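You operate a simulated robot arm through the tools that you are given. There is no shell and no other tool. Be economical: measure what you need, move in short steps, check, and stop when the job is done.

You run a simulated robot arm. Do the job below in one go: nothing can be reset, and whatever is moved stays where it is left.

## Task
Take the white block from the top of the long steel bench and put it on the card there. Take the blue bin and put it on the top of the microscope bench. Take the gauge block on the top of the microscope bench and put it away on the long granite slab. Put the pallet block on the top of the microscope bench away on the shelf of the short steel bench. Take the round insert from the right black crate and put it in the grey bin. Stack the tool holder marked "502" from the top of the white-legged bench on top of the tool holder that says "709". Any order will do.

It is judged by the outcome, as a careful person would: the job done as asked, and still so three seconds after it is handed in. It fails if anything else is knocked over, pushed out of place, dropped, spilled or broken.

## Robot
A 7-joint arm with a two-finger gripper on a trunk, on a base that drives. Base frame: it is fixed to the floor where the robot stands at the start and does not move with it; the origin is under the middle of the robot, x ahead of it, y to its left, z up; the surface under the hand at the start is at about z = 800. Readings come in mm, rad, newtons and seconds.
With the tool pointing down near the work surface it reaches from about 280 to 720 mm from the robot's upright axis, wherever it stands. Its first joint turns from -2.897 to 2.897 rad. Places, roughly: blue bin (34x17x10 cm) [700, 1000, 300]; card [250, -500, 750]; gauge block [3250, 2500, 750]; grey bin (34x17x10 cm) [3100, 5200, 300]; long granite slab [600, 1200, 900]; pallet block [3250, 3250, 750]; round insert [1000, 4250, 250]; shelf of the short steel bench [600, 3600, 300]; tool holder [2250, 6750, 750]; top of the microscope bench [2900, 3000, 800]; white block [500, -250, 750]. Payload 2.94 kg.
Tool frame: the origin (TCP) lies between the finger pads and is the grasp point; the fingertips stand 30 mm ahead of it; z points along the fingers, y is the line along which they close. The gripper opens to 138 mm. The gripper's body begins 109 mm behind the TCP.
Orientation is that of the tool frame in the base frame, as a unit quaternion [x, y, z, w]. With the fingers straight down and closing along the base's y, the tool's x points along the base's -x, its y along +y and its z along -z.

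## Interface
- The arm moves only by the tool move_arm. Its argument "plan" is a list of rows, each a list of 3 entries, a list of its own where there are three numbers: the shift along the tool's x, y, z in units of 20 mm (1.0 is 20 mm), then the turn, a rotation vector about the tool's x, y, z in units of 4 degrees (1.0 is 4 degrees), then the finger opening in mm, from 0 to 138. In form: [[[tx, ty, tz], [ax, ay, az], hand], ...]. A call has 1 to 10 rows; each row shifts and turns the commanded pose from where the row before left it, along the tool's axes as they then stand. A call with a number of a shift or a turn outside -1 to 1 is refused whole. Each row takes 0.2 s and may step no farther than 50 mm and 0.15 rad from the row before; otherwise, or with a gripper value out of range, the whole call is refused. A pose out of reach is approached as far as the arm can. The call stops where the force on the tool passes 40 N (or 10 N more than at its start, if that is more) or the arm is blocked; 0.2 s more then pass. Each finger halts on what it meets, pressing with about 28 N; the grip force reading is that of the motor and also rises with nothing between the fingers. The clock runs only during rows and for 0.2 s after the last one: add rows that do not move to give the fingers time. The reply holds the time, the measured pose of the TCP, the force on the tool along the base axes, the opening and the grip force, in the units named above and with some noise, with the torque about the TCP (base axes, N m) and any sound that the robot's microphone picked up.
- Cameras (640 x 400 px; columns grow to the right, rows downward): "scene" is now at [3.5, 129.1, 1398.5]; the picture's right is [-0.06, -1.00, 0.00], its down [-0.65, 0.04, -0.76] and it looks along [0.76, -0.05, -0.65] (base axes); focal length 225 px, centre (320, 200). "wrist" rides on the gripper at [71, 19, -146] in the tool frame; the picture's right is [-0.26, 0.96, 0.00], its down [-0.85, -0.23, -0.48] and it looks along [-0.46, -0.12, 0.88] (tool axes); focal length 280 px, centre (320, 200). There is no depth. A picture from a camera that has moved, and an enlarged one, comes with that camera's place and axes in the base frame and with its lens.
- camera(camera): a new picture of that camera. The clock stands still meanwhile.
- move_column(by): slides the trunk up (or, below 0, down) by that many mm; the arm and the scene camera ride with it, the base frame stays. It gives what a move gives, with no picture.
- base_move(legs): drives the robot by 1 to 6 legs, each [ahead, left, turn to the left] in mm, mm and rad, along the robot's own axes; the way and the turn of a leg run together, so that a leg with both is an arc; at most 1500 mm and 3.142 rad a leg. The arm and the cameras ride along, it lands a little off, and it stops where it bumps. It gives what a move gives.
- pan_tilt(pan, tilt): turns the head with the scene camera to pan (to the left, within 1.501 rad either way) and tilt (down, from -0.506 to 1.204), counted from straight ahead of the robot. It gives what a move gives.
- close_up(camera, box): a new picture of the part [left, top, right, bottom] of that camera's present view, enlarged. The clock stands still meanwhile.
- job_done(): hands the job in; it is judged then, once.

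Go step by step. Nothing tells you exact positions but the pictures and the camera data: compare them with the known pose of the tool, close in by small moves and look again before you grip or let go. The budget is 186 turns and 164 pictures, counting those below and the enlarged ones. Unless the task says otherwise, let go and move clear before handing in.

The tools are called after "Emit:" by a JSON object that holds its "api" and its "payload". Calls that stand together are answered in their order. move_arm: Moves the arm, as the interface text tells. Its arguments: {"type":"object","properties":{"plan":{"type":"array","items":{"type":"array"}}},"required":["plan"]} The other tools are called the same way: move_column (by) slides the trunk up or down; base_move (legs) drives the base; pan_tilt (pan, tilt) turns the head that bears the scene camera; camera (camera) takes a picture; close_up (camera, box) takes an enlarged picture of a part of a camera's view; job_done () hands the job in.

At the start:

```text
time_s: 0.0
tcp_pos: [344.7, 224.4, 1088.7]
tool_rot: [0.0, 1.0, 0.0, -0.001]
wrist_force: [0.2, 0.2, -0.5]
wrist_torque: [0.01, 0.0, -0.04]
opening: 137.9
gripper_force: 0.1
trunk travel left (down, up): [-250.0, 204.0]
robot x, y, heading: [-2.7, 2.4, 0.001]
head pan, tilt: [0.012, 0.969]
```

scene: 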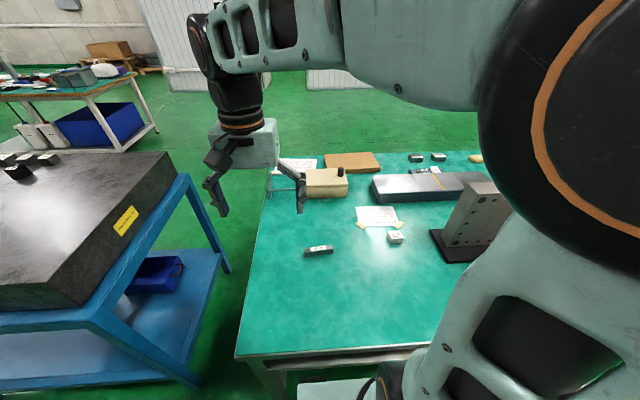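
wrist: 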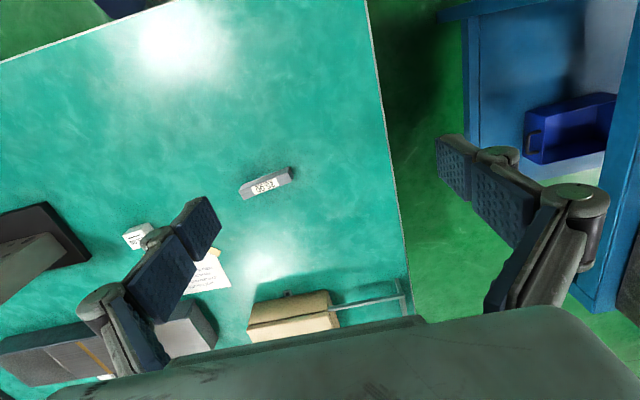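

I see the steel bench ahead, with a small white block near a taped paper. The card's stated place is further right, so I'll look that way first.

Emit:
{"api": "pan_tilt", "payload": {"pan": -0.8, "tilt": 0.95}}

Emit:
{"api": "camera", "payload": {"camera": "scene"}}

Emit:
{"api": "close_up", "payload": {"camera": "wrist", "box": [80, 140, 320, 290]}}

```text
time_s: 1.1
tcp_pos: [344.5, 225.4, 1089.7]
tool_rot: [0.0, 1.0, -0.001, -0.002]
wrist_force: [-0.6, 0.6, 0.6]
wrist_torque: [0.02, -0.04, 0.0]
opening: 137.9
gripper_force: 0.1
trunk travel left (down, up): [-250.0, 204.0]
robot x, y, heading: [-2.6, 0.6, 0.004]
head pan, tilt: [-0.799, 0.949]
```

```text
161 pictures are left
camera scene: at [-30.2, 82.5, 1379.6], right [-0.72, -0.7, 0.0], down [-0.57, 0.58, -0.58], along [0.41, -0.42, -0.81], focal length 225 px, centre (320, 200)
```

scene: 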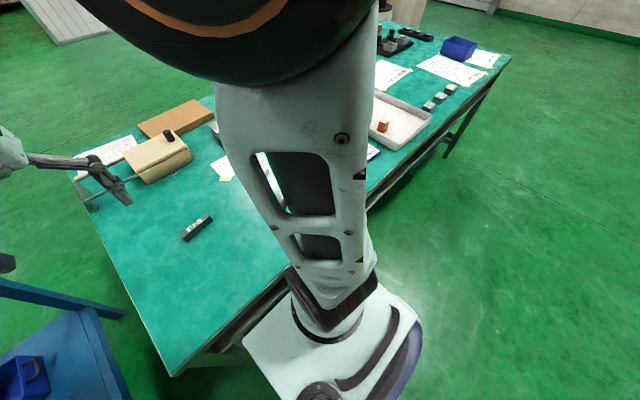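

```text
2.67 times, centred on (200, 215) of wrist
camera zoom: at [274.1, 243.9, 1235.3], right [0.26, 0.96, 0.0], down [0.85, -0.23, 0.47], along [0.46, -0.12, -0.88], focal length 748 px, centre (640, 160)
```

zoom: 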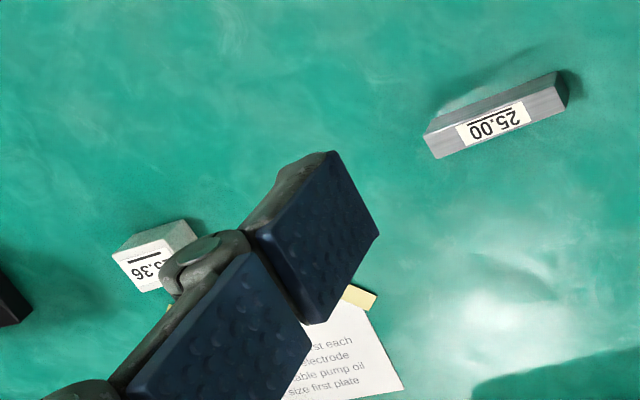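

The arm hides the right part of the bench. I'll back off and turn right to see it.

Emit:
{"api": "base_move", "payload": {"legs": [[-250, 0, 0], [0, 0, -0.8]]}}

Emit:
{"api": "pan_tilt", "payload": {"pan": 0.1, "tilt": 0.75}}

Emit:
{"api": "camera", "payload": {"camera": "scene"}}

```text
time_s: 5.1
tcp_pos: [146.3, -91.0, 1089.1]
tool_rot: [0.389, 0.921, 0.0, -0.001]
wrist_force: [0.6, -0.3, 0.4]
wrist_torque: [0.01, 0.01, 0.01]
opening: 138.1
gripper_force: 0.0
trunk travel left (down, up): [-250.0, 204.0]
robot x, y, heading: [-255.3, 4.3, -0.797]
head pan, tilt: [-0.799, 0.949]
```

```text
time_s: 6.3
tcp_pos: [147.5, -89.9, 1088.2]
tool_rot: [0.389, 0.921, 0.002, -0.003]
wrist_force: [0.2, -0.3, 0.4]
wrist_torque: [-0.01, 0.02, 0.01]
opening: 138.0
gripper_force: 0.0
trunk travel left (down, up): [-250.0, 204.0]
robot x, y, heading: [-256.5, -0.2, -0.804]
head pan, tilt: [0.099, 0.75]
```

```text
159 pictures are left
camera scene: at [-161.0, 87.9, 1395.9], right [-0.76, -0.65, 0.0], down [-0.44, 0.51, -0.74], along [0.48, -0.56, -0.67], focal length 225 px, centre (320, 200)
```

scene: 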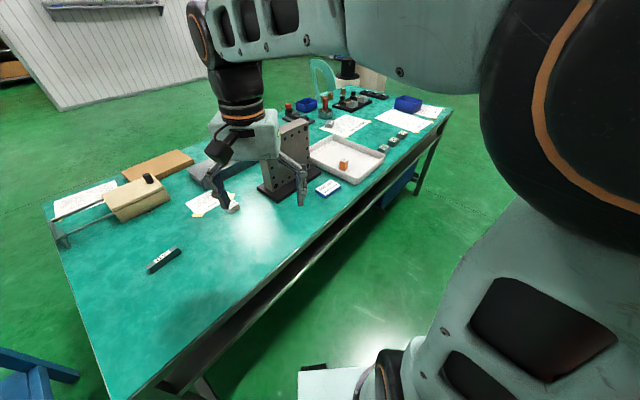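

The card is near [289, -489] and the white block near [476, -158]. Zooming in to confirm.

Emit:
{"api": "close_up", "payload": {"camera": "scene", "box": [180, 130, 390, 260]}}

```text
3.05 times, centred on (285, 195) of scene
camera zoom: at [-161.0, 87.9, 1395.9], right [-0.76, -0.65, 0.0], down [-0.44, 0.51, -0.74], along [0.48, -0.56, -0.67], focal length 687 px, centre (427, 215)
```

zoom: 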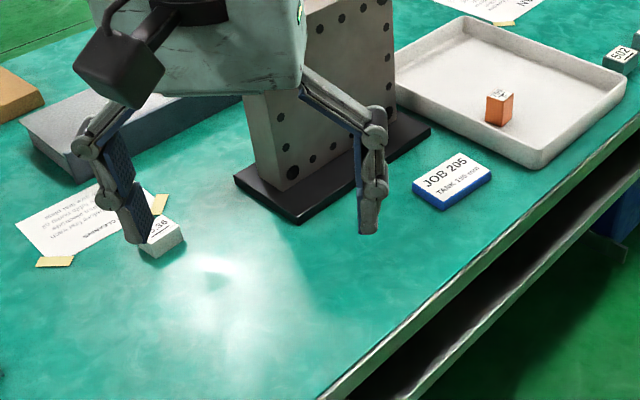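

The card is the blue-edged "JOB 205" tag, and the white block reads "..5.36". I'll drive back to the bench, slightly further right.

Emit:
{"api": "base_move", "payload": {"legs": [[0, 0, 0.803], [255, 0, 0], [0, -150, 0]]}}

Emit:
{"api": "camera", "payload": {"camera": "wrist"}}

```text
time_s: 11.8
tcp_pos: [342.1, 77.8, 1088.1]
tool_rot: [-0.002, 1.0, 0.001, -0.003]
wrist_force: [-0.2, 0.2, -0.4]
wrist_torque: [-0.03, -0.01, -0.04]
opening: 138.0
gripper_force: 0.0
trunk travel left (down, up): [-250.0, 204.0]
robot x, y, heading: [-4.0, -151.0, 0.006]
head pan, tilt: [0.099, 0.75]
```

```text
157 pictures are left
camera wrist: at [272.5, 96.7, 1234.1], right [0.26, 0.97, 0.0], down [0.85, -0.23, 0.47], along [0.45, -0.12, -0.88], focal length 280 px, centre (320, 200)
```

wrist: 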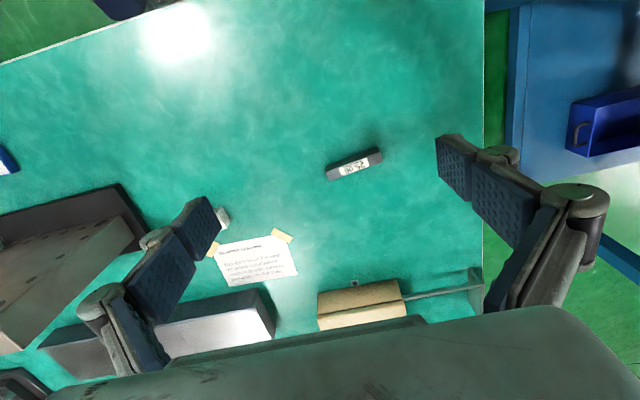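

Block estimated at [477, -145, 812]. Moving above it and lowering partway.

Emit:
{"api": "move_arm", "payload": {"plan": [[[-0.65, -1, 0.6], [0, 0, 0], 100], [[-0.65, -1, 0.6], [0, 0, 0], 100], [[-0.65, -1, 0.6], [0, 0, 0], 100], [[-0.65, -1, 0.6], [0, 0, 0], 100], [[-0.65, -1, 0.6], [0, 0, 0], 100], [[-0.65, -1, 0.6], [0, 0, 0], 80], [[-0.65, -1, 0.6], [0, 0, 0], 80], [[-0.65, -1, 0.6], [0, 0, 0], 80], [[-0.65, -1, 0.6], [0, 0, 0], 80], [[-0.65, -1, 0.6], [0, 0, 0], 80]]}}

Emit:
{"api": "camera", "payload": {"camera": "wrist"}}

```text
time_s: 14.0
tcp_pos: [472.5, -122.0, 965.1]
tool_rot: [-0.002, 1.0, 0.001, -0.003]
wrist_force: [-0.5, -0.9, 0.0]
wrist_torque: [-0.03, 0.0, 0.0]
opening: 80.4
gripper_force: 0.0
trunk travel left (down, up): [-250.0, 204.0]
robot x, y, heading: [-2.1, -148.1, 0.002]
head pan, tilt: [0.099, 0.75]
```

```text
156 pictures are left
camera wrist: at [402.1, -101.9, 1112.5], right [0.26, 0.97, 0.0], down [0.85, -0.23, 0.47], along [0.45, -0.12, -0.88], focal length 280 px, centre (320, 200)
```

wrist: 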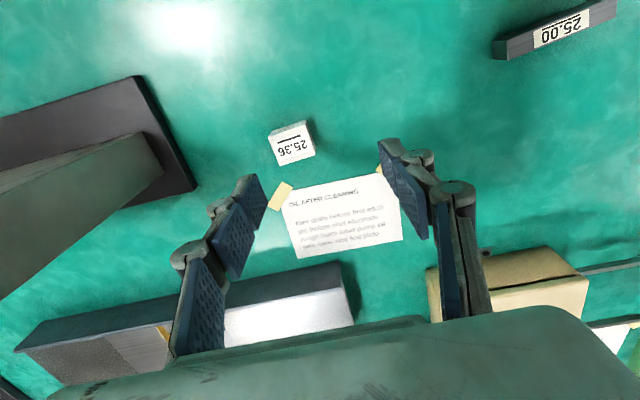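

Emit:
{"api": "close_up", "payload": {"camera": "wrist", "box": [240, 100, 340, 180]}}

```text
5.00 times, centred on (290, 140) of wrist
camera zoom: at [402.1, -101.9, 1112.5], right [0.26, 0.97, 0.0], down [0.85, -0.23, 0.47], along [0.45, -0.12, -0.88], focal length 1402 px, centre (470, 500)
```

zoom: 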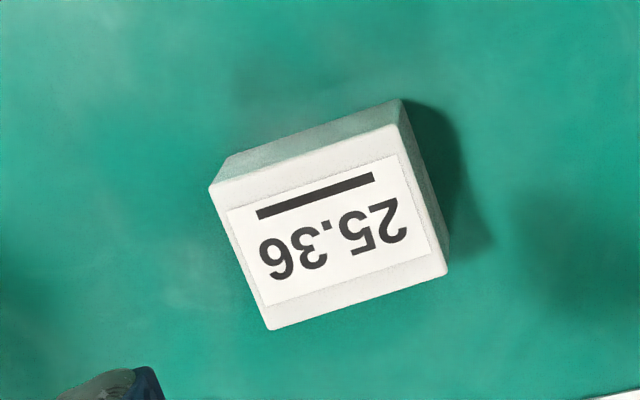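

Top face is axis-aligned, centred about [479, -152, 823], 43 mm along y. Descending onto it.

Emit:
{"api": "move_arm", "payload": {"plan": [[[-0.16, -0.75, 0.8], [0, 0, 0], 80], [[-0.16, -0.75, 0.8], [0, 0, 0], 80], [[0, 0, 0.98], [0, 0, 0], 80], [[0, 0, 0.98], [0, 0, 0], 80], [[0, 0, 0.98], [0, 0, 0], 80], [[0, 0, 0.98], [0, 0, 0], 80], [[0, 0, 0.9], [0, 0, 0], 80], [[0, 0, 0], [0, 0, 0], 80]]}}

Emit:
{"api": "camera", "payload": {"camera": "wrist"}}

```text
time_s: 15.8
tcp_pos: [478.5, -150.4, 838.2]
tool_rot: [-0.001, 1.0, 0.001, -0.004]
wrist_force: [-0.9, -0.1, -0.1]
wrist_torque: [0.0, 0.01, -0.01]
opening: 80.0
gripper_force: 0.0
trunk travel left (down, up): [-250.0, 204.0]
robot x, y, heading: [1.0, -148.7, 0.004]
head pan, tilt: [0.099, 0.75]
```

```text
154 pictures are left
camera wrist: at [407.8, -132.7, 983.7], right [0.26, 0.97, 0.0], down [0.85, -0.23, 0.47], along [0.45, -0.12, -0.88], focal length 280 px, centre (320, 200)
```

wrist: 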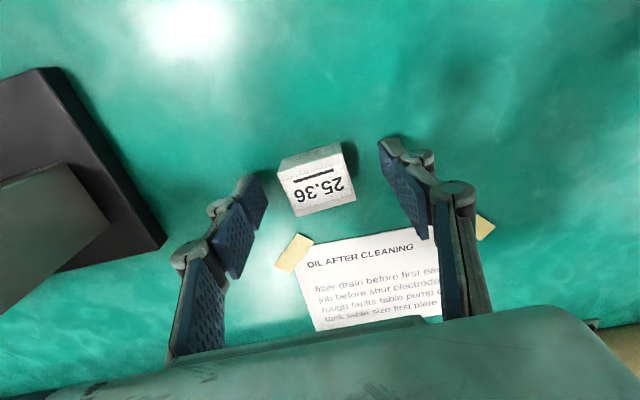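

Aligned. Lower 4 mm and close, then lift.

Emit:
{"api": "move_arm", "payload": {"plan": [[[-0.1, -0.1, 0.22], [0, 0, 0], 80], [[0, 0, 0], [0, 0, 0], 60], [[0, 0, 0], [0, 0, 0], 38], [[0, 0, 0], [0, 0, 0], 36], [[0, 0, 0], [0, 0, 0], 36], [[0, 0, -1], [0, 0, 0], 36], [[0, 0, -1], [0, 0, 0], 36]]}}

```text
time_s: 17.4
tcp_pos: [479.1, -154.5, 874.2]
tool_rot: [-0.001, 1.0, 0.0, -0.003]
wrist_force: [0.8, -0.1, -3.1]
wrist_torque: [0.0, 0.02, 0.02]
opening: 41.4
gripper_force: 27.7
trunk travel left (down, up): [-250.0, 204.0]
robot x, y, heading: [-4.7, -150.6, 0.006]
head pan, tilt: [0.099, 0.75]
```

Gripped at 41 mm. Retreat toward the bench front, rising.

Emit:
{"api": "move_arm", "payload": {"plan": [[[0, 0, -1], [0, 0, 0], 36], [[1, 0, -1], [0, 0, 0], 36], [[1, 0, -1], [0, 0, 0], 36], [[1, 0, -1], [0, 0, 0], 36], [[1, 0, -1], [0, 0, 0], 36], [[1, 0, 0], [0, 0, 0], 36], [[1, 0, 0], [0, 0, 0], 36], [[1, -0.5, 0], [0, 0, 0], 36], [[1, -0.5, 0], [0, 0, 0], 36], [[0.5, -1, 0], [0, 0, 0], 36]]}}

Emit:
{"api": "move_arm", "payload": {"plan": [[[0, -1, 0], [0, 0, 0], 36], [[0, -1, 0], [0, 0, 0], 36], [[0, -1, 0], [0, 0, 0], 36], [[0, -1, 0], [0, 0, 0], 36], [[0, -1, 0], [0, 0, 0], 36], [[0, -1, 0], [0, 0, 0], 36], [[0, -1, 0], [0, 0, 0], 36]]}}

Emit:
{"api": "camera", "payload": {"camera": "wrist"}}

```text
time_s: 19.6
tcp_pos: [306.3, -193.3, 955.4]
tool_rot: [-0.002, 0.999, 0.005, -0.039]
wrist_force: [0.7, -0.3, -2.9]
wrist_torque: [0.02, 0.0, -0.02]
opening: 41.5
gripper_force: 28.0
trunk travel left (down, up): [-250.0, 204.0]
robot x, y, heading: [-2.2, -146.8, 0.005]
head pan, tilt: [0.099, 0.75]
```

```text
time_s: 21.2
tcp_pos: [312.0, -334.0, 976.0]
tool_rot: [-0.003, 1.0, 0.0, -0.003]
wrist_force: [-0.2, -0.6, -1.3]
wrist_torque: [0.01, 0.0, 0.01]
opening: 41.2
gripper_force: 28.2
trunk travel left (down, up): [-250.0, 204.0]
robot x, y, heading: [1.3, -147.6, 0.007]
head pan, tilt: [0.099, 0.75]
```

```text
153 pictures are left
camera wrist: at [241.2, -315.6, 1121.8], right [0.26, 0.97, 0.0], down [0.85, -0.23, 0.47], along [0.45, -0.12, -0.88], focal length 280 px, centre (320, 200)
```

wrist: 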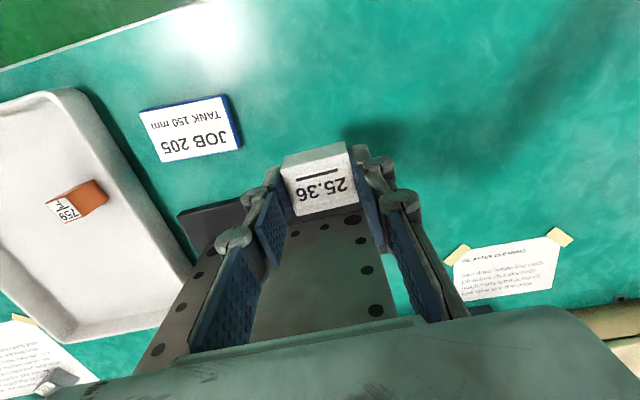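

Card centre estimated at [279, -474], 97×58 mm, nearly aligned. Moving above it.

Emit:
{"api": "move_arm", "payload": {"plan": [[[0.24, -1, 0.4], [0, 0, 0], 36], [[0.24, -1, 0.4], [0, 0, 0], 36], [[0.24, -1, 0.4], [0, 0, 0], 36], [[0.24, -1, 0.4], [0, 0, 0], 36], [[0.24, -1, 0.6], [0, 0, 0], 36], [[0.24, -1, 0.6], [0, 0, 0], 36], [[0.24, -1, 0.6], [0, 0, 0], 36], [[0, 0, 0.5], [0, 0, 0], 36], [[0, 0, 0], [0, 0, 0], 36]]}}

Emit:
{"api": "camera", "payload": {"camera": "wrist"}}

```text
time_s: 23.2
tcp_pos: [279.2, -474.4, 896.6]
tool_rot: [-0.002, 1.0, 0.001, -0.003]
wrist_force: [0.3, -0.3, -2.8]
wrist_torque: [0.03, -0.02, -0.04]
opening: 41.5
gripper_force: 28.4
trunk travel left (down, up): [-250.0, 204.0]
robot x, y, heading: [-1.0, -149.1, 0.004]
head pan, tilt: [0.099, 0.75]
```

```text
152 pictures are left
camera wrist: at [209.0, -455.7, 1042.2], right [0.26, 0.97, 0.0], down [0.85, -0.23, 0.47], along [0.45, -0.12, -0.88], focal length 280 px, centre (320, 200)
```

wrist: 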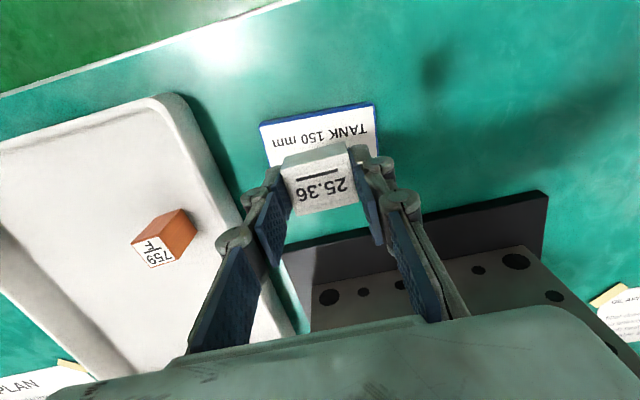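

Centred over the card. Descending gently until contact.

Emit:
{"api": "move_arm", "payload": {"plan": [[[0, 0, 0.9], [0, 0, 0], 36], [[0, 0, 0.9], [0, 0, 0], 36], [[0, 0, 0.2], [0, 0, 0], 36], [[0, 0, 0.15], [0, 0, 0], 36], [[0, 0, 0], [0, 0, 0], 36]]}}

Emit:
{"api": "camera", "payload": {"camera": "wrist"}}

```text
time_s: 24.4
tcp_pos: [279.2, -473.9, 854.8]
tool_rot: [-0.002, 1.0, 0.001, -0.004]
wrist_force: [0.2, -1.0, -2.5]
wrist_torque: [-0.02, 0.02, -0.01]
opening: 41.3
gripper_force: 28.6
trunk travel left (down, up): [-250.0, 204.0]
robot x, y, heading: [-0.2, -150.8, 0.004]
head pan, tilt: [0.099, 0.75]
```

```text
151 pictures are left
camera wrist: at [208.0, -455.0, 1000.2], right [0.26, 0.97, 0.0], down [0.85, -0.23, 0.47], along [0.45, -0.12, -0.88], focal length 280 px, centre (320, 200)
```

wrist: 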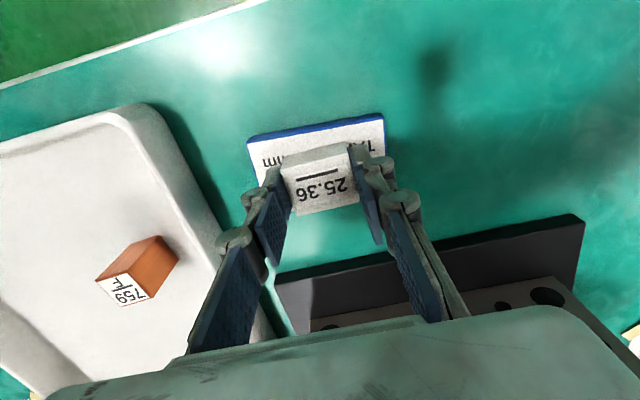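

Close. Continuing in small steps.

Emit:
{"api": "move_arm", "payload": {"plan": [[[0, 0, 0.12], [0, 0, 0], 36], [[0, 0, 0.1], [0, 0, 0], 36], [[0, 0, 0], [0, 0, 0], 36]]}}

Emit:
{"api": "move_arm", "payload": {"plan": [[[0, 0, 0.1], [0, 0, 0], 36], [[0, 0, 0], [0, 0, 0], 36]]}}

Emit:
{"api": "move_arm", "payload": {"plan": [[[0, 0, 0.1], [0, 0, 0], 36], [[0, 0, 0], [0, 0, 0], 36]]}}

```text
time_s: 25.2
tcp_pos: [278.6, -475.6, 849.3]
tool_rot: [-0.002, 1.0, 0.0, -0.003]
wrist_force: [0.2, 0.0, 3.8]
wrist_torque: [0.04, 0.02, -0.03]
opening: 41.4
gripper_force: 27.8
trunk travel left (down, up): [-250.0, 204.0]
robot x, y, heading: [-1.8, -148.6, 0.006]
head pan, tilt: [0.099, 0.75]
```

```text
time_s: 25.8
tcp_pos: [277.6, -473.8, 849.5]
tool_rot: [-0.001, 1.0, 0.0, -0.003]
wrist_force: [-0.8, -1.7, 18.7]
wrist_torque: [-0.04, 0.08, 0.02]
opening: 41.4
gripper_force: 28.0
trunk travel left (down, up): [-250.0, 204.0]
robot x, y, heading: [-0.2, -145.5, 0.004]
head pan, tilt: [0.099, 0.75]
```

```text
time_s: 26.4
tcp_pos: [278.8, -474.7, 848.1]
tool_rot: [-0.002, 1.0, -0.001, -0.003]
wrist_force: [0.3, -2.4, 19.1]
wrist_torque: [-0.09, -0.02, 0.01]
opening: 41.5
gripper_force: 28.5
trunk travel left (down, up): [-250.0, 204.0]
robot x, y, heading: [0.1, -146.0, 0.007]
head pan, tilt: [0.099, 0.75]
```

Contact made. Back off 2 mm of command, open, and lift.

Emit:
{"api": "move_arm", "payload": {"plan": [[[0, 0, -0.15], [0, 0, 0], 36], [[0, 0, 0], [0, 0, 0], 50], [[0, 0, 0], [0, 0, 0], 70], [[0, 0, 0], [0, 0, 0], 70], [[0, 0, -1], [0, 0, 0], 70], [[0, 0, -1], [0, 0, 0], 70], [[0, 0, -1], [0, 0, 0], 70], [[0, 0, -1], [0, 0, 0], 70], [[0, 0, -1], [0, 0, 0], 70], [[0, 0, -1], [0, 0, 0], 70]]}}

Emit:
{"api": "camera", "payload": {"camera": "wrist"}}

Emit:
{"api": "pan_tilt", "payload": {"pan": 1.2, "tilt": 0.6}}

Emit:
{"api": "camera", "payload": {"camera": "scene"}}

```text
time_s: 28.6
tcp_pos: [279.1, -473.5, 969.9]
tool_rot: [-0.002, 1.0, 0.001, -0.003]
wrist_force: [0.2, -0.7, -0.2]
wrist_torque: [-0.03, 0.02, 0.01]
opening: 69.9
gripper_force: 0.2
trunk travel left (down, up): [-250.0, 204.0]
robot x, y, heading: [-1.3, -150.1, 0.003]
head pan, tilt: [0.099, 0.75]
```

```text
150 pictures are left
camera wrist: at [208.3, -453.8, 1115.2], right [0.26, 0.97, 0.0], down [0.85, -0.23, 0.47], along [0.45, -0.12, -0.88], focal length 280 px, centre (320, 200)
```

wrist: 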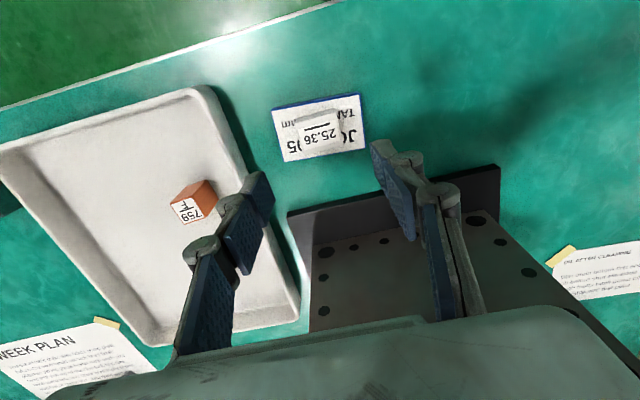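

```text
time_s: 29.9
tcp_pos: [278.6, -474.0, 969.5]
tool_rot: [-0.001, 1.0, 0.001, -0.003]
wrist_force: [-0.4, 0.3, -0.8]
wrist_torque: [0.01, -0.02, 0.02]
opening: 70.3
gripper_force: 0.1
trunk travel left (down, up): [-250.0, 204.0]
robot x, y, heading: [-2.4, -149.0, 0.009]
head pan, tilt: [1.201, 0.6]
```

```text
149 pictures are left
camera scene: at [-51.6, 68.6, 1408.0], right [0.93, -0.36, 0.0], down [-0.2, -0.53, -0.83], along [0.3, 0.77, -0.57], focal length 225 px, centre (320, 200)
```

scene: 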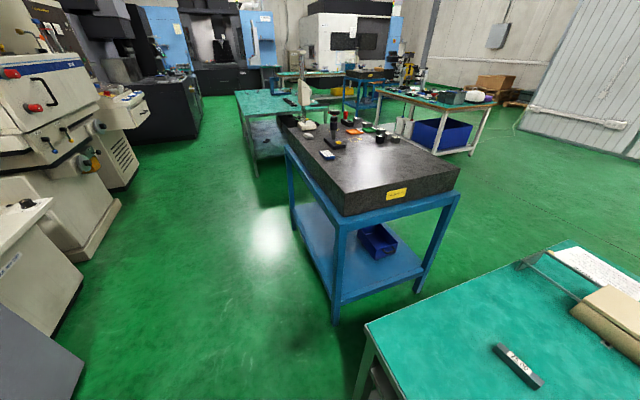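

The white block sits on the card. Next is the blue bin on the granite bench's lower shelf; I'll back off, tuck the arm forward and look at it from closer.

Emit:
{"api": "base_move", "payload": {"legs": [[-500, 0, 0], [0, 500, 0]]}}

Emit:
{"api": "move_arm", "payload": {"plan": [[[0, 1, -1], [0, 0, 0], 70], [[0, 1, -1], [0, 0, 0], 70], [[0, 1, -1], [0, 0, 0], 70], [[-0.4, 1, -1], [0, 0, 0], 70], [[-0.4, 1, -1], [0, 0, 0], 70], [[-0.4, 1, -1], [0, 0, 0], 70], [[-0.5, 1, 0], [0, 0, 0], 70], [[-0.5, 1, 0], [0, 0, 0], 70], [[-0.5, 1, 0], [0, 0, 0], 70], [[-0.5, 1, 0], [0, 0, 0], 70]]}}

Emit:
{"api": "pan_tilt", "payload": {"pan": 0.75, "tilt": 0.55}}

Emit:
{"api": "camera", "payload": {"camera": "scene"}}

```text
time_s: 37.3
tcp_pos: [-223.4, 22.4, 969.6]
tool_rot: [-0.001, 1.0, 0.001, -0.003]
wrist_force: [-0.6, 0.2, 0.0]
wrist_torque: [0.01, 0.03, 0.0]
opening: 69.9
gripper_force: 0.0
trunk travel left (down, up): [-250.0, 204.0]
robot x, y, heading: [-504.8, 345.9, 0.002]
head pan, tilt: [1.201, 0.6]
```

```text
time_s: 39.5
tcp_pos: [-162.8, 222.9, 1089.6]
tool_rot: [0.0, 1.0, 0.0, -0.003]
wrist_force: [0.2, 0.7, 0.6]
wrist_torque: [0.01, 0.0, 0.02]
opening: 70.2
gripper_force: 0.0
trunk travel left (down, up): [-250.0, 204.0]
robot x, y, heading: [-502.4, 349.7, -0.002]
head pan, tilt: [1.201, 0.6]
```

```text
time_s: 40.4
tcp_pos: [-162.1, 221.9, 1089.0]
tool_rot: [0.0, 1.0, 0.001, -0.003]
wrist_force: [0.3, -0.5, -0.5]
wrist_torque: [0.01, -0.03, -0.03]
opening: 70.3
gripper_force: 0.1
trunk travel left (down, up): [-250.0, 204.0]
robot x, y, heading: [-500.9, 348.6, 0.001]
head pan, tilt: [0.75, 0.55]
```

```text
148 pictures are left
camera scene: at [-518.9, 544.2, 1412.5], right [0.68, -0.73, 0.0], down [-0.38, -0.36, -0.85], along [0.62, 0.58, -0.52], focal length 225 px, centre (320, 200)
```

scene: 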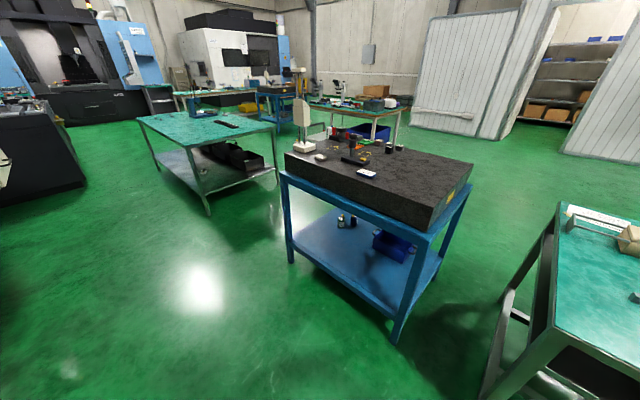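

Route: around the granite bench's far end to its right side, then face -x toward the bin.

Emit:
{"api": "base_move", "payload": {"legs": [[0, 1000, 0], [0, 900, 0], [1000, 0, 0], [950, 0, 0], [0, 0, 3.14], [0, 1200, 0]]}}

Emit:
{"api": "pan_tilt", "payload": {"pan": 0.2, "tilt": 0.9}}

Emit:
{"api": "camera", "payload": {"camera": "scene"}}

```text
time_s: 84.7
tcp_pos: [1180.5, 1110.4, 1089.5]
tool_rot: [1.0, 0.011, 0.004, 0.002]
wrist_force: [-0.4, 0.6, 0.3]
wrist_torque: [0.03, 0.0, -0.01]
opening: 69.9
gripper_force: 0.1
trunk travel left (down, up): [-250.0, 204.0]
robot x, y, heading: [1524.1, 989.3, -3.114]
head pan, tilt: [0.75, 0.55]
```

```text
time_s: 85.7
tcp_pos: [1181.4, 1111.2, 1089.5]
tool_rot: [1.0, 0.011, 0.004, 0.0]
wrist_force: [-0.1, 0.8, 0.2]
wrist_torque: [-0.02, -0.01, -0.03]
opening: 69.9
gripper_force: 0.2
trunk travel left (down, up): [-250.0, 204.0]
robot x, y, heading: [1523.6, 992.6, -3.123]
head pan, tilt: [0.201, 0.901]
```

```text
147 pictures are left
camera scene: at [1541.1, 817.1, 1387.3], right [-0.53, 0.85, 0.0], down [0.64, 0.4, -0.66], along [-0.56, -0.35, -0.75], focal length 225 px, centre (320, 200)
```

scene: 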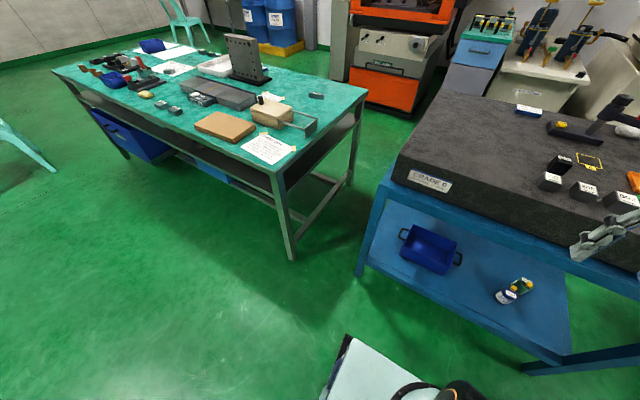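

Emit:
{"api": "close_up", "payload": {"camera": "scene", "box": [350, 190, 590, 340]}}

Emit:
{"api": "close_up", "payload": {"camera": "scene", "box": [390, 80, 640, 240]}}

```text
2.67 times, centred on (470, 265) of scene
camera zoom: at [1541.1, 817.1, 1387.3], right [-0.53, 0.85, 0.0], down [0.64, 0.4, -0.66], along [-0.56, -0.35, -0.75], focal length 601 px, centre (-80, 27)
```

zoom: 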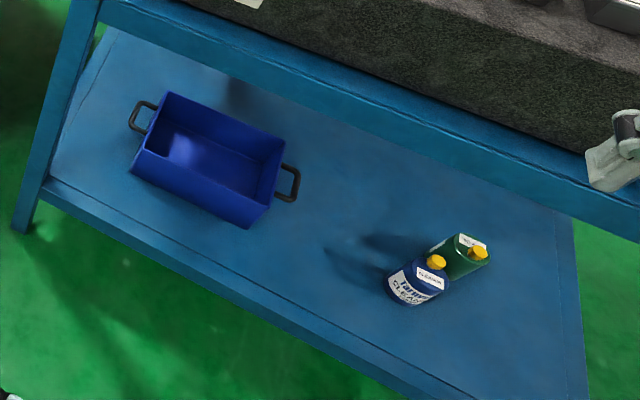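

```text
2.50 times, centred on (515, 160) of scene
camera zoom: at [1541.1, 817.1, 1387.3], right [-0.53, 0.85, 0.0], down [0.64, 0.4, -0.66], along [-0.56, -0.35, -0.75], focal length 563 px, centre (-168, 300)
```

zoom: 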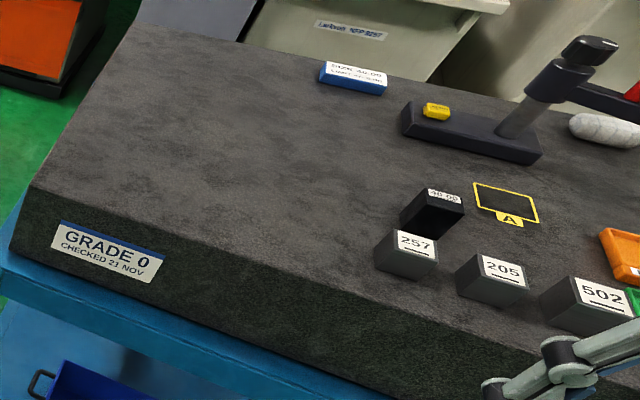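

The bin (empty, handles at its short ends) has its rim near z≈350, x 640–810, y 865–1105, under the slab. I'll lower the trunk, approach, and bring the hand down in front of the bench.

Emit:
{"api": "base_move", "payload": {"legs": [[100, 0, -0.018]]}}

Emit:
{"api": "move_column", "payload": {"by": -249}}

Emit:
{"api": "move_arm", "payload": {"plan": [[[0, 0.7, 1], [0, 0, 0], 40], [[0, 0.7, 1], [0, 0, 0], 40], [[0, 0.7, 1], [0, 0, 0], 40], [[0, 0.7, 1], [0, 0, 0], 40], [[0, 0.7, 1], [0, 0, 0], 40], [[0, 0.7, 1], [0, 0, 0], 40], [[0, 0.7, 1], [0, 0, 0], 40], [[0, 0.7, 1], [0, 0, 0], 40], [[0, 0.6, 1], [0, 0, 0], 40], [[0, 0, 1], [0, 0, 0], 40]]}}

Emit:
{"api": "camera", "payload": {"camera": "scene"}}

```text
time_s: 86.8
tcp_pos: [1081.0, 1115.5, 1088.9]
tool_rot: [1.0, 0.002, 0.005, 0.002]
wrist_force: [0.1, 0.2, 0.8]
wrist_torque: [0.0, 0.01, 0.0]
opening: 69.8
gripper_force: 0.0
trunk travel left (down, up): [-250.0, 204.0]
robot x, y, heading: [1427.1, 991.6, -3.132]
head pan, tilt: [0.201, 0.901]
```

```text
time_s: 89.4
tcp_pos: [1080.5, 1115.3, 838.8]
tool_rot: [1.0, 0.003, 0.006, 0.001]
wrist_force: [0.8, 0.9, 0.0]
wrist_torque: [0.02, -0.02, 0.02]
opening: 70.0
gripper_force: 0.1
trunk travel left (down, up): [-1.0, 453.0]
robot x, y, heading: [1425.8, 989.3, -3.136]
head pan, tilt: [0.201, 0.901]
```

```text
time_s: 91.6
tcp_pos: [1082.5, 990.1, 639.3]
tool_rot: [1.0, 0.003, 0.004, 0.001]
wrist_force: [0.7, -0.2, 0.7]
wrist_torque: [0.03, 0.02, -0.02]
opening: 40.2
gripper_force: 0.1
trunk travel left (down, up): [-1.0, 453.0]
robot x, y, heading: [1426.7, 985.8, -3.137]
head pan, tilt: [0.201, 0.901]
```

```text
144 pictures are left
camera scene: at [1429.5, 840.4, 1134.2], right [-0.2, 0.98, 0.0], down [0.77, 0.16, -0.62], along [-0.61, -0.13, -0.78], focal length 225 px, centre (320, 200)
```

scene: 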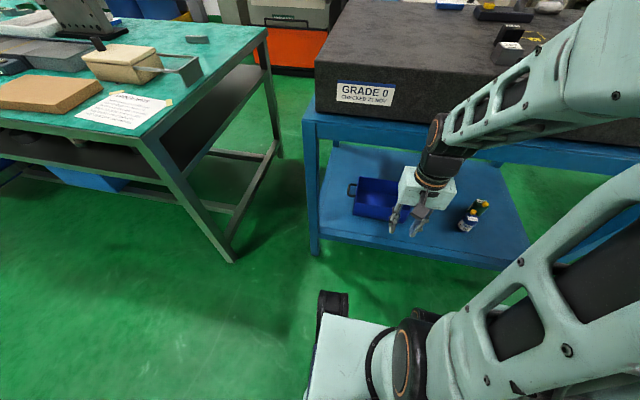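

The hand is in front of the bench. Now tilt the tool 36° inwards while moving forward and down, so that it can hook the bin's near wall.

Emit:
{"api": "move_arm", "payload": {"plan": [[[-0.6, 0, 0.7], [0, -1, 0], 40], [[-0.55, 0, 0.74], [0, -1, 0], 40], [[-0.5, 0, 0.78], [0, -1, 0], 40], [[-0.44, 0, 0.81], [0, -1, 0], 40], [[-0.38, 0, 0.84], [0, -1, 0], 40], [[-0.32, 0, 0.86], [0, -1, 0], 40], [[-0.26, 0, 0.88], [0, -1, 0], 40], [[-0.2, 0, 0.9], [0, -1, 0], 40], [[-0.14, 0, 0.91], [0, -1, 0], 40], [[0, 0, 0], [0, 0, 0], 40]]}}

Emit:
{"api": "camera", "payload": {"camera": "wrist"}}

Emit:
{"api": "camera", "payload": {"camera": "scene"}}

```text
time_s: 93.8
tcp_pos: [970.7, 990.9, 510.1]
tool_rot: [0.953, 0.001, -0.304, 0.001]
wrist_force: [-0.4, 1.4, 0.0]
wrist_torque: [0.02, 0.01, -0.01]
opening: 40.2
gripper_force: 0.0
out of reach, approached as far as the arm can: row 8
trunk travel left (down, up): [-1.0, 453.0]
robot x, y, heading: [1421.9, 991.2, -3.13]
head pan, tilt: [0.201, 0.901]
```

```text
143 pictures are left
camera wrist: at [1113.3, 973.0, 588.0], right [-0.21, -0.97, 0.15], down [-0.42, 0.23, 0.88], along [-0.88, 0.12, -0.45], focal length 280 px, centre (320, 200)
```

wrist: 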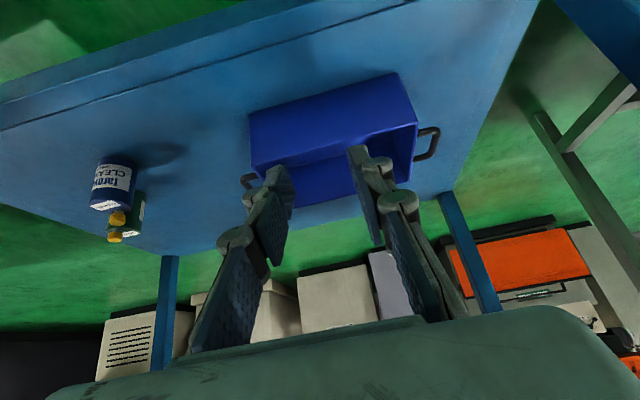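

```text
142 pictures are left
camera scene: at [1429.4, 840.4, 1134.2], right [-0.2, 0.98, 0.0], down [0.77, 0.16, -0.62], along [-0.61, -0.13, -0.78], focal length 225 px, centre (320, 200)
```

scene: 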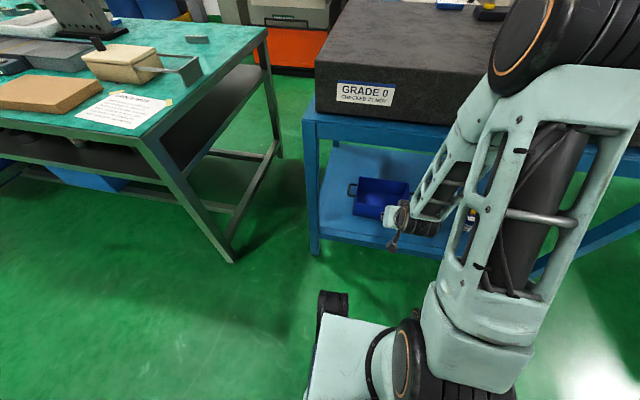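

The near wall is at x≈800, y 866–1100, rim z≈350. The forearm would come near the slab edge from here, so I'll back up to flatten the arm, then reach in.

Emit:
{"api": "base_move", "payload": {"legs": [[-175, 0, 0]]}}

Emit:
{"api": "move_arm", "payload": {"plan": [[[-0.7, 0, 0.74], [0, 0, 0], 40], [[-0.7, 0, 0.74], [0, 0, 0], 40], [[-0.7, 0, 0.74], [0, 0, 0], 40], [[-0.7, 0, 0.74], [0, 0, 0], 40], [[-0.7, 0, 0.74], [0, 0, 0], 40], [[-0.7, 0, 0.74], [0, 0, 0], 40], [[-0.7, 0, 0.74], [0, 0, 0], 40], [[-0.7, 0, 0.74], [0, 0, 0], 40], [[-0.7, 0, 0.74], [0, 0, 0], 40], [[-0.7, 0, 0.74], [0, 0, 0], 40]]}}

Emit:
{"api": "camera", "payload": {"camera": "scene"}}

```text
time_s: 95.3
tcp_pos: [1146.1, 992.3, 511.0]
tool_rot: [0.953, 0.002, -0.304, 0.002]
wrist_force: [0.4, -1.0, 0.5]
wrist_torque: [0.02, 0.02, 0.0]
opening: 40.2
gripper_force: 0.0
trunk travel left (down, up): [-1.0, 453.0]
robot x, y, heading: [1598.5, 992.7, -3.137]
head pan, tilt: [0.201, 0.901]
```

```text
time_s: 97.5
tcp_pos: [946.2, 994.0, 470.2]
tool_rot: [0.953, 0.002, -0.303, 0.002]
wrist_force: [-0.5, 0.3, 0.8]
wrist_torque: [0.02, -0.03, 0.01]
opening: 39.9
gripper_force: 0.2
trunk travel left (down, up): [-1.0, 453.0]
robot x, y, heading: [1598.0, 991.6, -3.138]
head pan, tilt: [0.201, 0.901]
```

```text
141 pictures are left
camera scene: at [1603.9, 841.3, 1134.2], right [-0.2, 0.98, 0.0], down [0.77, 0.16, -0.62], along [-0.61, -0.13, -0.78], focal length 225 px, centre (320, 200)
```

scene: 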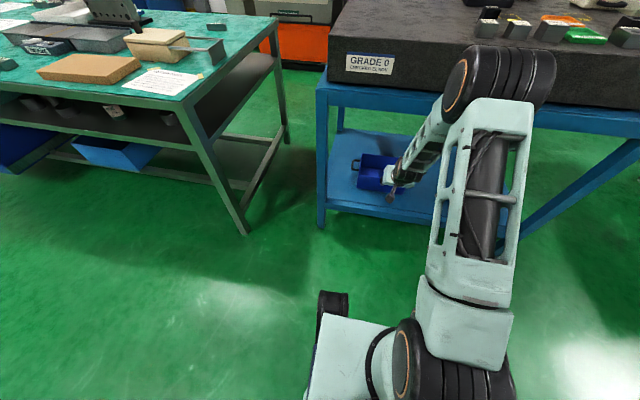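

Emit:
{"api": "move_arm", "payload": {"plan": [[[-0.63, 0.05, 0.755], [0, 0, 0], 40], [[-0.63, 0.05, 0.755], [0, 0, 0], 40], [[-0.63, 0.05, 0.755], [0, 0, 0], 40], [[-0.63, 0.05, 0.755], [0, 0, 0], 40], [[-0.63, 0.05, 0.755], [0, 0, 0], 40], [[-0.63, 0.05, 0.755], [0, 0, 0], 40]]}}

Emit:
{"api": "camera", "payload": {"camera": "scene"}}

Emit:
{"api": "camera", "payload": {"camera": "wrist"}}

```text
time_s: 98.9
tcp_pos: [832.3, 985.5, 441.5]
tool_rot: [0.953, 0.002, -0.303, 0.002]
wrist_force: [-0.7, 0.5, -0.2]
wrist_torque: [0.01, -0.01, -0.02]
opening: 39.9
gripper_force: 0.1
trunk travel left (down, up): [-1.0, 453.0]
robot x, y, heading: [1598.7, 995.3, -3.136]
head pan, tilt: [0.201, 0.901]
```

```text
140 pictures are left
camera scene: at [1603.9, 841.3, 1134.2], right [-0.2, 0.98, 0.0], down [0.77, 0.16, -0.62], along [-0.61, -0.13, -0.78], focal length 225 px, centre (320, 200)
```

scene: 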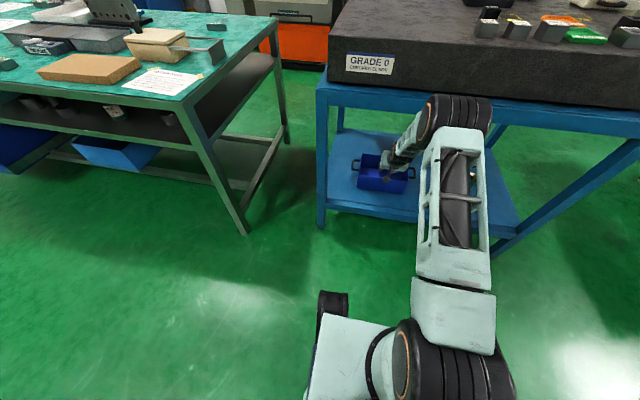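

```text
139 pictures are left
camera wrist: at [974.4, 967.1, 518.4], right [-0.21, -0.97, 0.15], down [-0.42, 0.23, 0.88], along [-0.88, 0.12, -0.45], focal length 280 px, centre (320, 200)
```

wrist: 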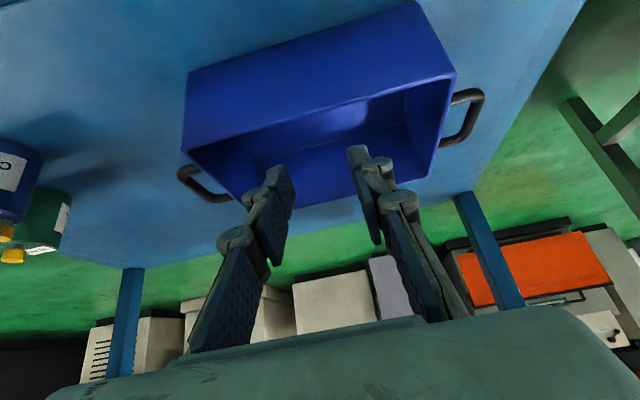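

Elbow clearance to the slab is okay. Move in over the bin, then down inside behind the near wall.

Emit:
{"api": "move_arm", "payload": {"plan": [[[-0.7, 0.03, 0.65], [0, 0, 0], 40], [[-0.7, 0.03, 0.65], [0, 0, 0], 40], [[-0.7, 0.03, 0.65], [0, 0, 0], 40], [[-0.7, 0.03, 0.65], [0, 0, 0], 40], [[0.58, 0, 0.815], [0, 0, 0], 40], [[0.58, 0, 0.815], [0, 0, 0], 40], [[0.58, 0, 0.815], [0, 0, 0], 40]]}}

Emit:
{"api": "camera", "payload": {"camera": "wrist"}}

Emit:
{"api": "camera", "payload": {"camera": "scene"}}

```text
time_s: 100.5
tcp_pos: [755.9, 982.0, 370.9]
tool_rot: [0.953, 0.002, -0.304, 0.001]
wrist_force: [0.0, -0.4, 0.0]
wrist_torque: [0.0, -0.01, -0.03]
opening: 39.9
gripper_force: 0.0
trunk travel left (down, up): [-1.0, 453.0]
robot x, y, heading: [1599.5, 994.0, -3.137]
head pan, tilt: [0.201, 0.901]
```

```text
138 pictures are left
camera wrist: at [898.1, 964.4, 449.0], right [-0.21, -0.97, 0.15], down [-0.42, 0.23, 0.88], along [-0.88, 0.12, -0.45], focal length 280 px, centre (320, 200)
```

wrist: 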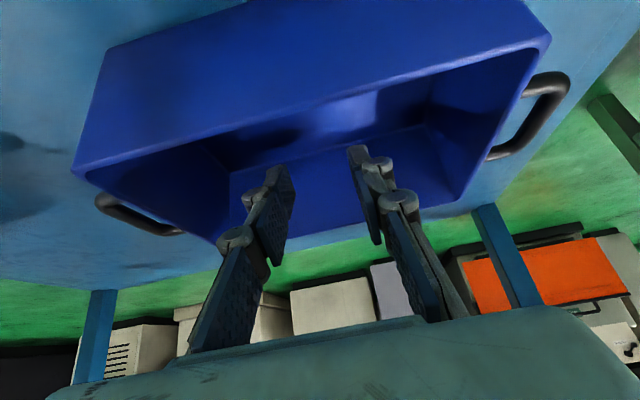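

```text
137 pictures are left
camera scene: at [1604.0, 841.3, 1134.2], right [-0.2, 0.98, 0.0], down [0.77, 0.16, -0.62], along [-0.61, -0.13, -0.78], focal length 225 px, centre (320, 200)
```

scene: 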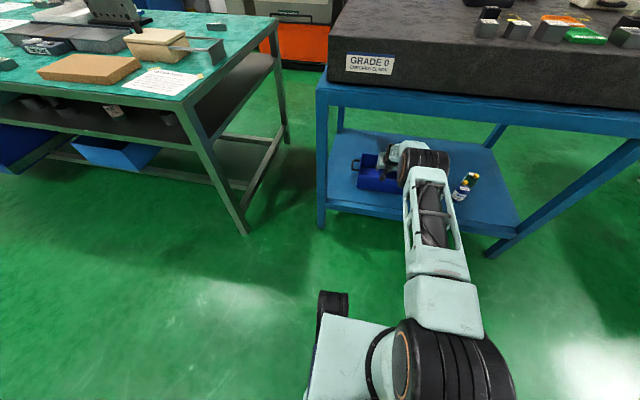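

Lower the tips behind the wall and start pulling outward.

Emit:
{"api": "move_arm", "payload": {"plan": [[[0.48, 0, 0.67], [0, 0, 0], 40], [[0.48, 0, 0.67], [0, 0, 0], 40], [[0.815, 0, -0.579], [0, 0, 0], 40], [[0.815, 0, -0.579], [0, 0, 0], 40], [[0.4, 0, -0.29], [0, 0, 0], 40]]}}

Emit:
{"api": "camera", "payload": {"camera": "wrist"}}

```text
time_s: 101.7
tcp_pos: [806.0, 981.8, 338.5]
tool_rot: [0.953, 0.003, -0.304, 0.002]
wrist_force: [-3.2, 0.1, 4.8]
wrist_torque: [0.07, -0.14, -0.02]
opening: 39.7
gripper_force: 0.1
trunk travel left (down, up): [-1.0, 453.0]
robot x, y, heading: [1596.7, 991.9, -3.134]
head pan, tilt: [0.201, 0.901]
```

```text
136 pictures are left
camera wrist: at [949.0, 963.8, 416.4], right [-0.21, -0.97, 0.15], down [-0.42, 0.23, 0.88], along [-0.88, 0.12, -0.45], focal length 280 px, centre (320, 200)
```

wrist: 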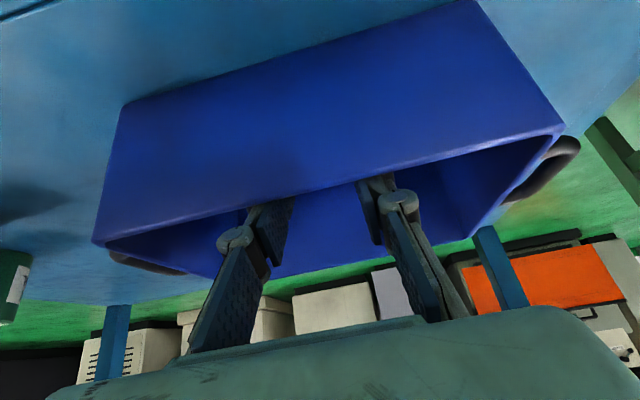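

It slides easily (about 3 N). Continue pulling about 110 mm.

Emit:
{"api": "move_arm", "payload": {"plan": [[[0.815, 0, -0.579], [0, 0, 0], 40], [[0.815, 0, -0.579], [0, 0, 0], 40], [[0.815, 0, -0.579], [0, 0, 0], 40], [[0.815, 0, -0.579], [0, 0, 0], 40], [[0.815, 0, -0.579], [0, 0, 0], 40], [[0.4, 0, -0.29], [0, 0, 0], 40], [[0, 0, 0], [0, 0, 0], 40]]}}

Emit:
{"api": "camera", "payload": {"camera": "wrist"}}

Emit:
{"api": "camera", "payload": {"camera": "scene"}}

```text
time_s: 103.3
tcp_pos: [917.7, 982.4, 337.2]
tool_rot: [0.953, 0.002, -0.303, 0.001]
wrist_force: [-1.0, 0.5, 0.4]
wrist_torque: [-0.01, -0.02, -0.01]
opening: 39.9
gripper_force: 0.0
trunk travel left (down, up): [-1.0, 453.0]
robot x, y, heading: [1597.4, 991.7, -3.134]
head pan, tilt: [0.201, 0.901]
```

```text
135 pictures are left
camera wrist: at [1059.4, 964.5, 415.1], right [-0.21, -0.97, 0.15], down [-0.42, 0.23, 0.88], along [-0.88, 0.12, -0.45], focal length 280 px, centre (320, 200)
```

wrist: 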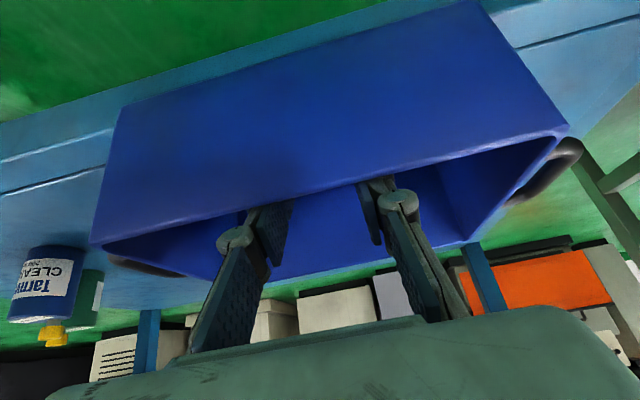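

```text
134 pictures are left
camera scene: at [1603.9, 841.3, 1134.1], right [-0.2, 0.98, 0.0], down [0.77, 0.16, -0.62], along [-0.61, -0.13, -0.78], focal length 225 px, centre (320, 200)
```

scene: 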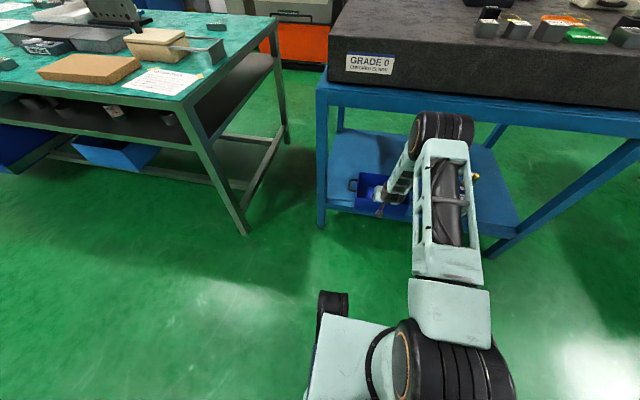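

The bin's near wall is now at x≈943, at the shelf edge. Next: lift the tips out, go vertical and yaw 90° for a proper pinch on the wall.

Emit:
{"api": "move_arm", "payload": {"plan": [[[-0.3, 0, 0.21], [0, 0, 0], 40], [[-0.58, 0, -0.815], [0, 0, 0], 40], [[-0.58, 0, -0.815], [0, 0, 0], 40], [[-0.58, 0, -0.815], [0, 0, 0], 40], [[-0.58, 0, -0.815], [0, 0, 0], 40], [[-0.58, 0, -0.815], [0, 0, 0], 40], [[-0.58, 0, -0.815], [0, 0, 0], 40], [[0.815, 0, -0.579], [0, 0, 0], 40], [[0.815, 0, -0.579], [0, 0, 0], 40], [[0.815, 0, -0.579], [0, 0, 0], 40]]}}

Emit:
{"api": "move_arm", "payload": {"plan": [[[0, 0, 0], [0, 1, 0], 60], [[0, 0, 0], [0, 1, 0], 60], [[0, 0, 0], [0, 1, 0], 60], [[0, 0, 0], [0, 1, 0], 60], [[0, 0, 0], [0, 1, 0], 60], [[0, 0, 0], [0, 1, 0], 60], [[0, 0, 0], [0, 1, 0], 60], [[0, 0, 0], [0, 1, 0], 60], [[0, 0, 0], [0, 0.85, 0], 60]]}}

Emit:
{"api": "move_arm", "payload": {"plan": [[[0, 0, 0], [0, 0, 1], 60], [[0, 0, 0], [0, 0, 1], 60], [[0, 0, 0], [0, 0, 1], 60], [[0, 0, 0], [0, 0, 1], 60], [[0, 0, 0], [0, 0, 1], 60], [[0, 0, 0], [0, 0, 1], 60], [[0, 0, 0], [0, 0, 1], 60], [[0, 0, 0], [0, 0, 1], 60], [[0, 0, 0], [0, 0, 1], 60], [[0, 0, 0], [0, 0, 1], 60]]}}

Emit:
{"api": "move_arm", "payload": {"plan": [[[0, 0, 0], [0, 0, 1], 60], [[0, 0, 0], [0, 0, 1], 60], [[0, 0, 0], [0, 0, 1], 60], [[0, 0, 0], [0, 0, 1], 60], [[0, 0, 0], [0, 0, 1], 60], [[0, 0, 0], [0, 0, 1], 60], [[0, 0, 0], [0, 0, 1], 60], [[0, 0, 0], [0, 0, 1], 60], [[0, 0, 0], [0, 0, 1], 60], [[0, 0, 0], [0, 0, 1], 60]]}}

Emit:
{"api": "camera", "payload": {"camera": "scene"}}

Emit:
{"api": "camera", "payload": {"camera": "wrist"}}

```text
time_s: 105.5
tcp_pos: [968.1, 984.4, 459.4]
tool_rot: [0.953, 0.002, -0.303, 0.001]
wrist_force: [0.1, 0.2, -0.1]
wrist_torque: [-0.02, 0.01, 0.01]
opening: 40.2
gripper_force: 0.1
trunk travel left (down, up): [-1.0, 453.0]
robot x, y, heading: [1598.0, 992.7, -3.136]
head pan, tilt: [0.201, 0.901]
```

```text
time_s: 107.5
tcp_pos: [968.8, 982.2, 458.7]
tool_rot: [1.0, 0.002, 0.001, 0.0]
wrist_force: [0.1, 0.8, -0.3]
wrist_torque: [0.0, 0.03, 0.01]
opening: 59.9
gripper_force: 0.0
trunk travel left (down, up): [-1.0, 453.0]
robot x, y, heading: [1595.4, 990.5, -3.137]
head pan, tilt: [0.201, 0.901]
```

```text
time_s: 109.7
tcp_pos: [969.1, 982.9, 458.9]
tool_rot: [0.94, -0.34, 0.001, 0.0]
wrist_force: [0.5, -0.9, 0.1]
wrist_torque: [0.0, 0.01, -0.02]
opening: 60.0
gripper_force: 0.0
trunk travel left (down, up): [-1.0, 453.0]
robot x, y, heading: [1596.8, 992.8, -3.134]
head pan, tilt: [0.201, 0.901]
```

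```text
time_s: 111.9
tcp_pos: [969.1, 983.1, 458.0]
tool_rot: [0.767, -0.641, 0.002, 0.0]
wrist_force: [-0.3, 0.5, -0.2]
wrist_torque: [0.02, 0.02, -0.03]
opening: 60.1
gripper_force: 0.0
trunk travel left (down, up): [-1.0, 453.0]
robot x, y, heading: [1595.4, 994.2, -3.137]
head pan, tilt: [0.201, 0.901]
```

```text
133 pictures are left
camera scene: at [1603.8, 841.3, 1134.2], right [-0.2, 0.98, 0.0], down [0.77, 0.16, -0.62], along [-0.61, -0.13, -0.78], focal length 225 px, centre (320, 200)
```

scene: 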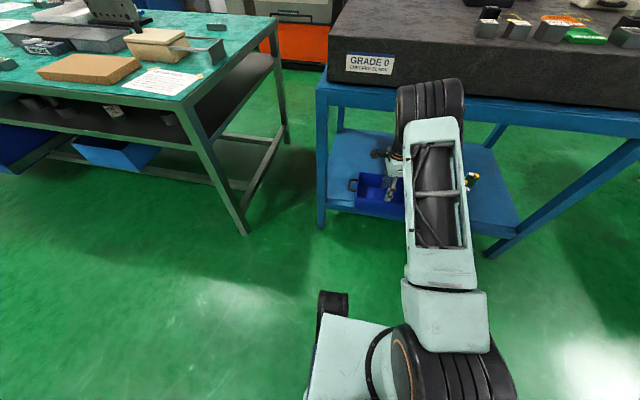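

```text
132 pictures are left
camera wrist: at [962.3, 910.5, 603.9], right [-1.0, 0.09, 0.0], down [0.08, 0.88, 0.47], along [0.04, 0.47, -0.88], focal length 280 px, centre (320, 200)
```

wrist: 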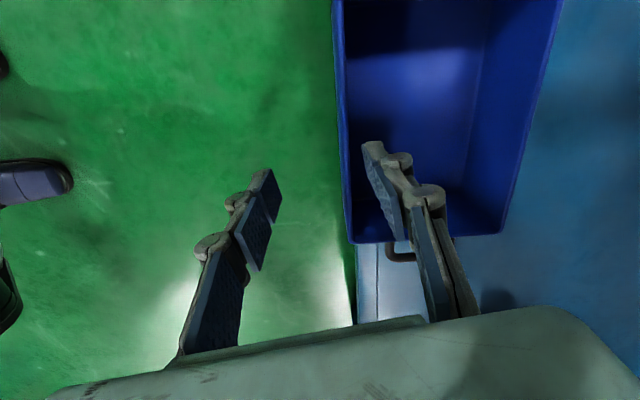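

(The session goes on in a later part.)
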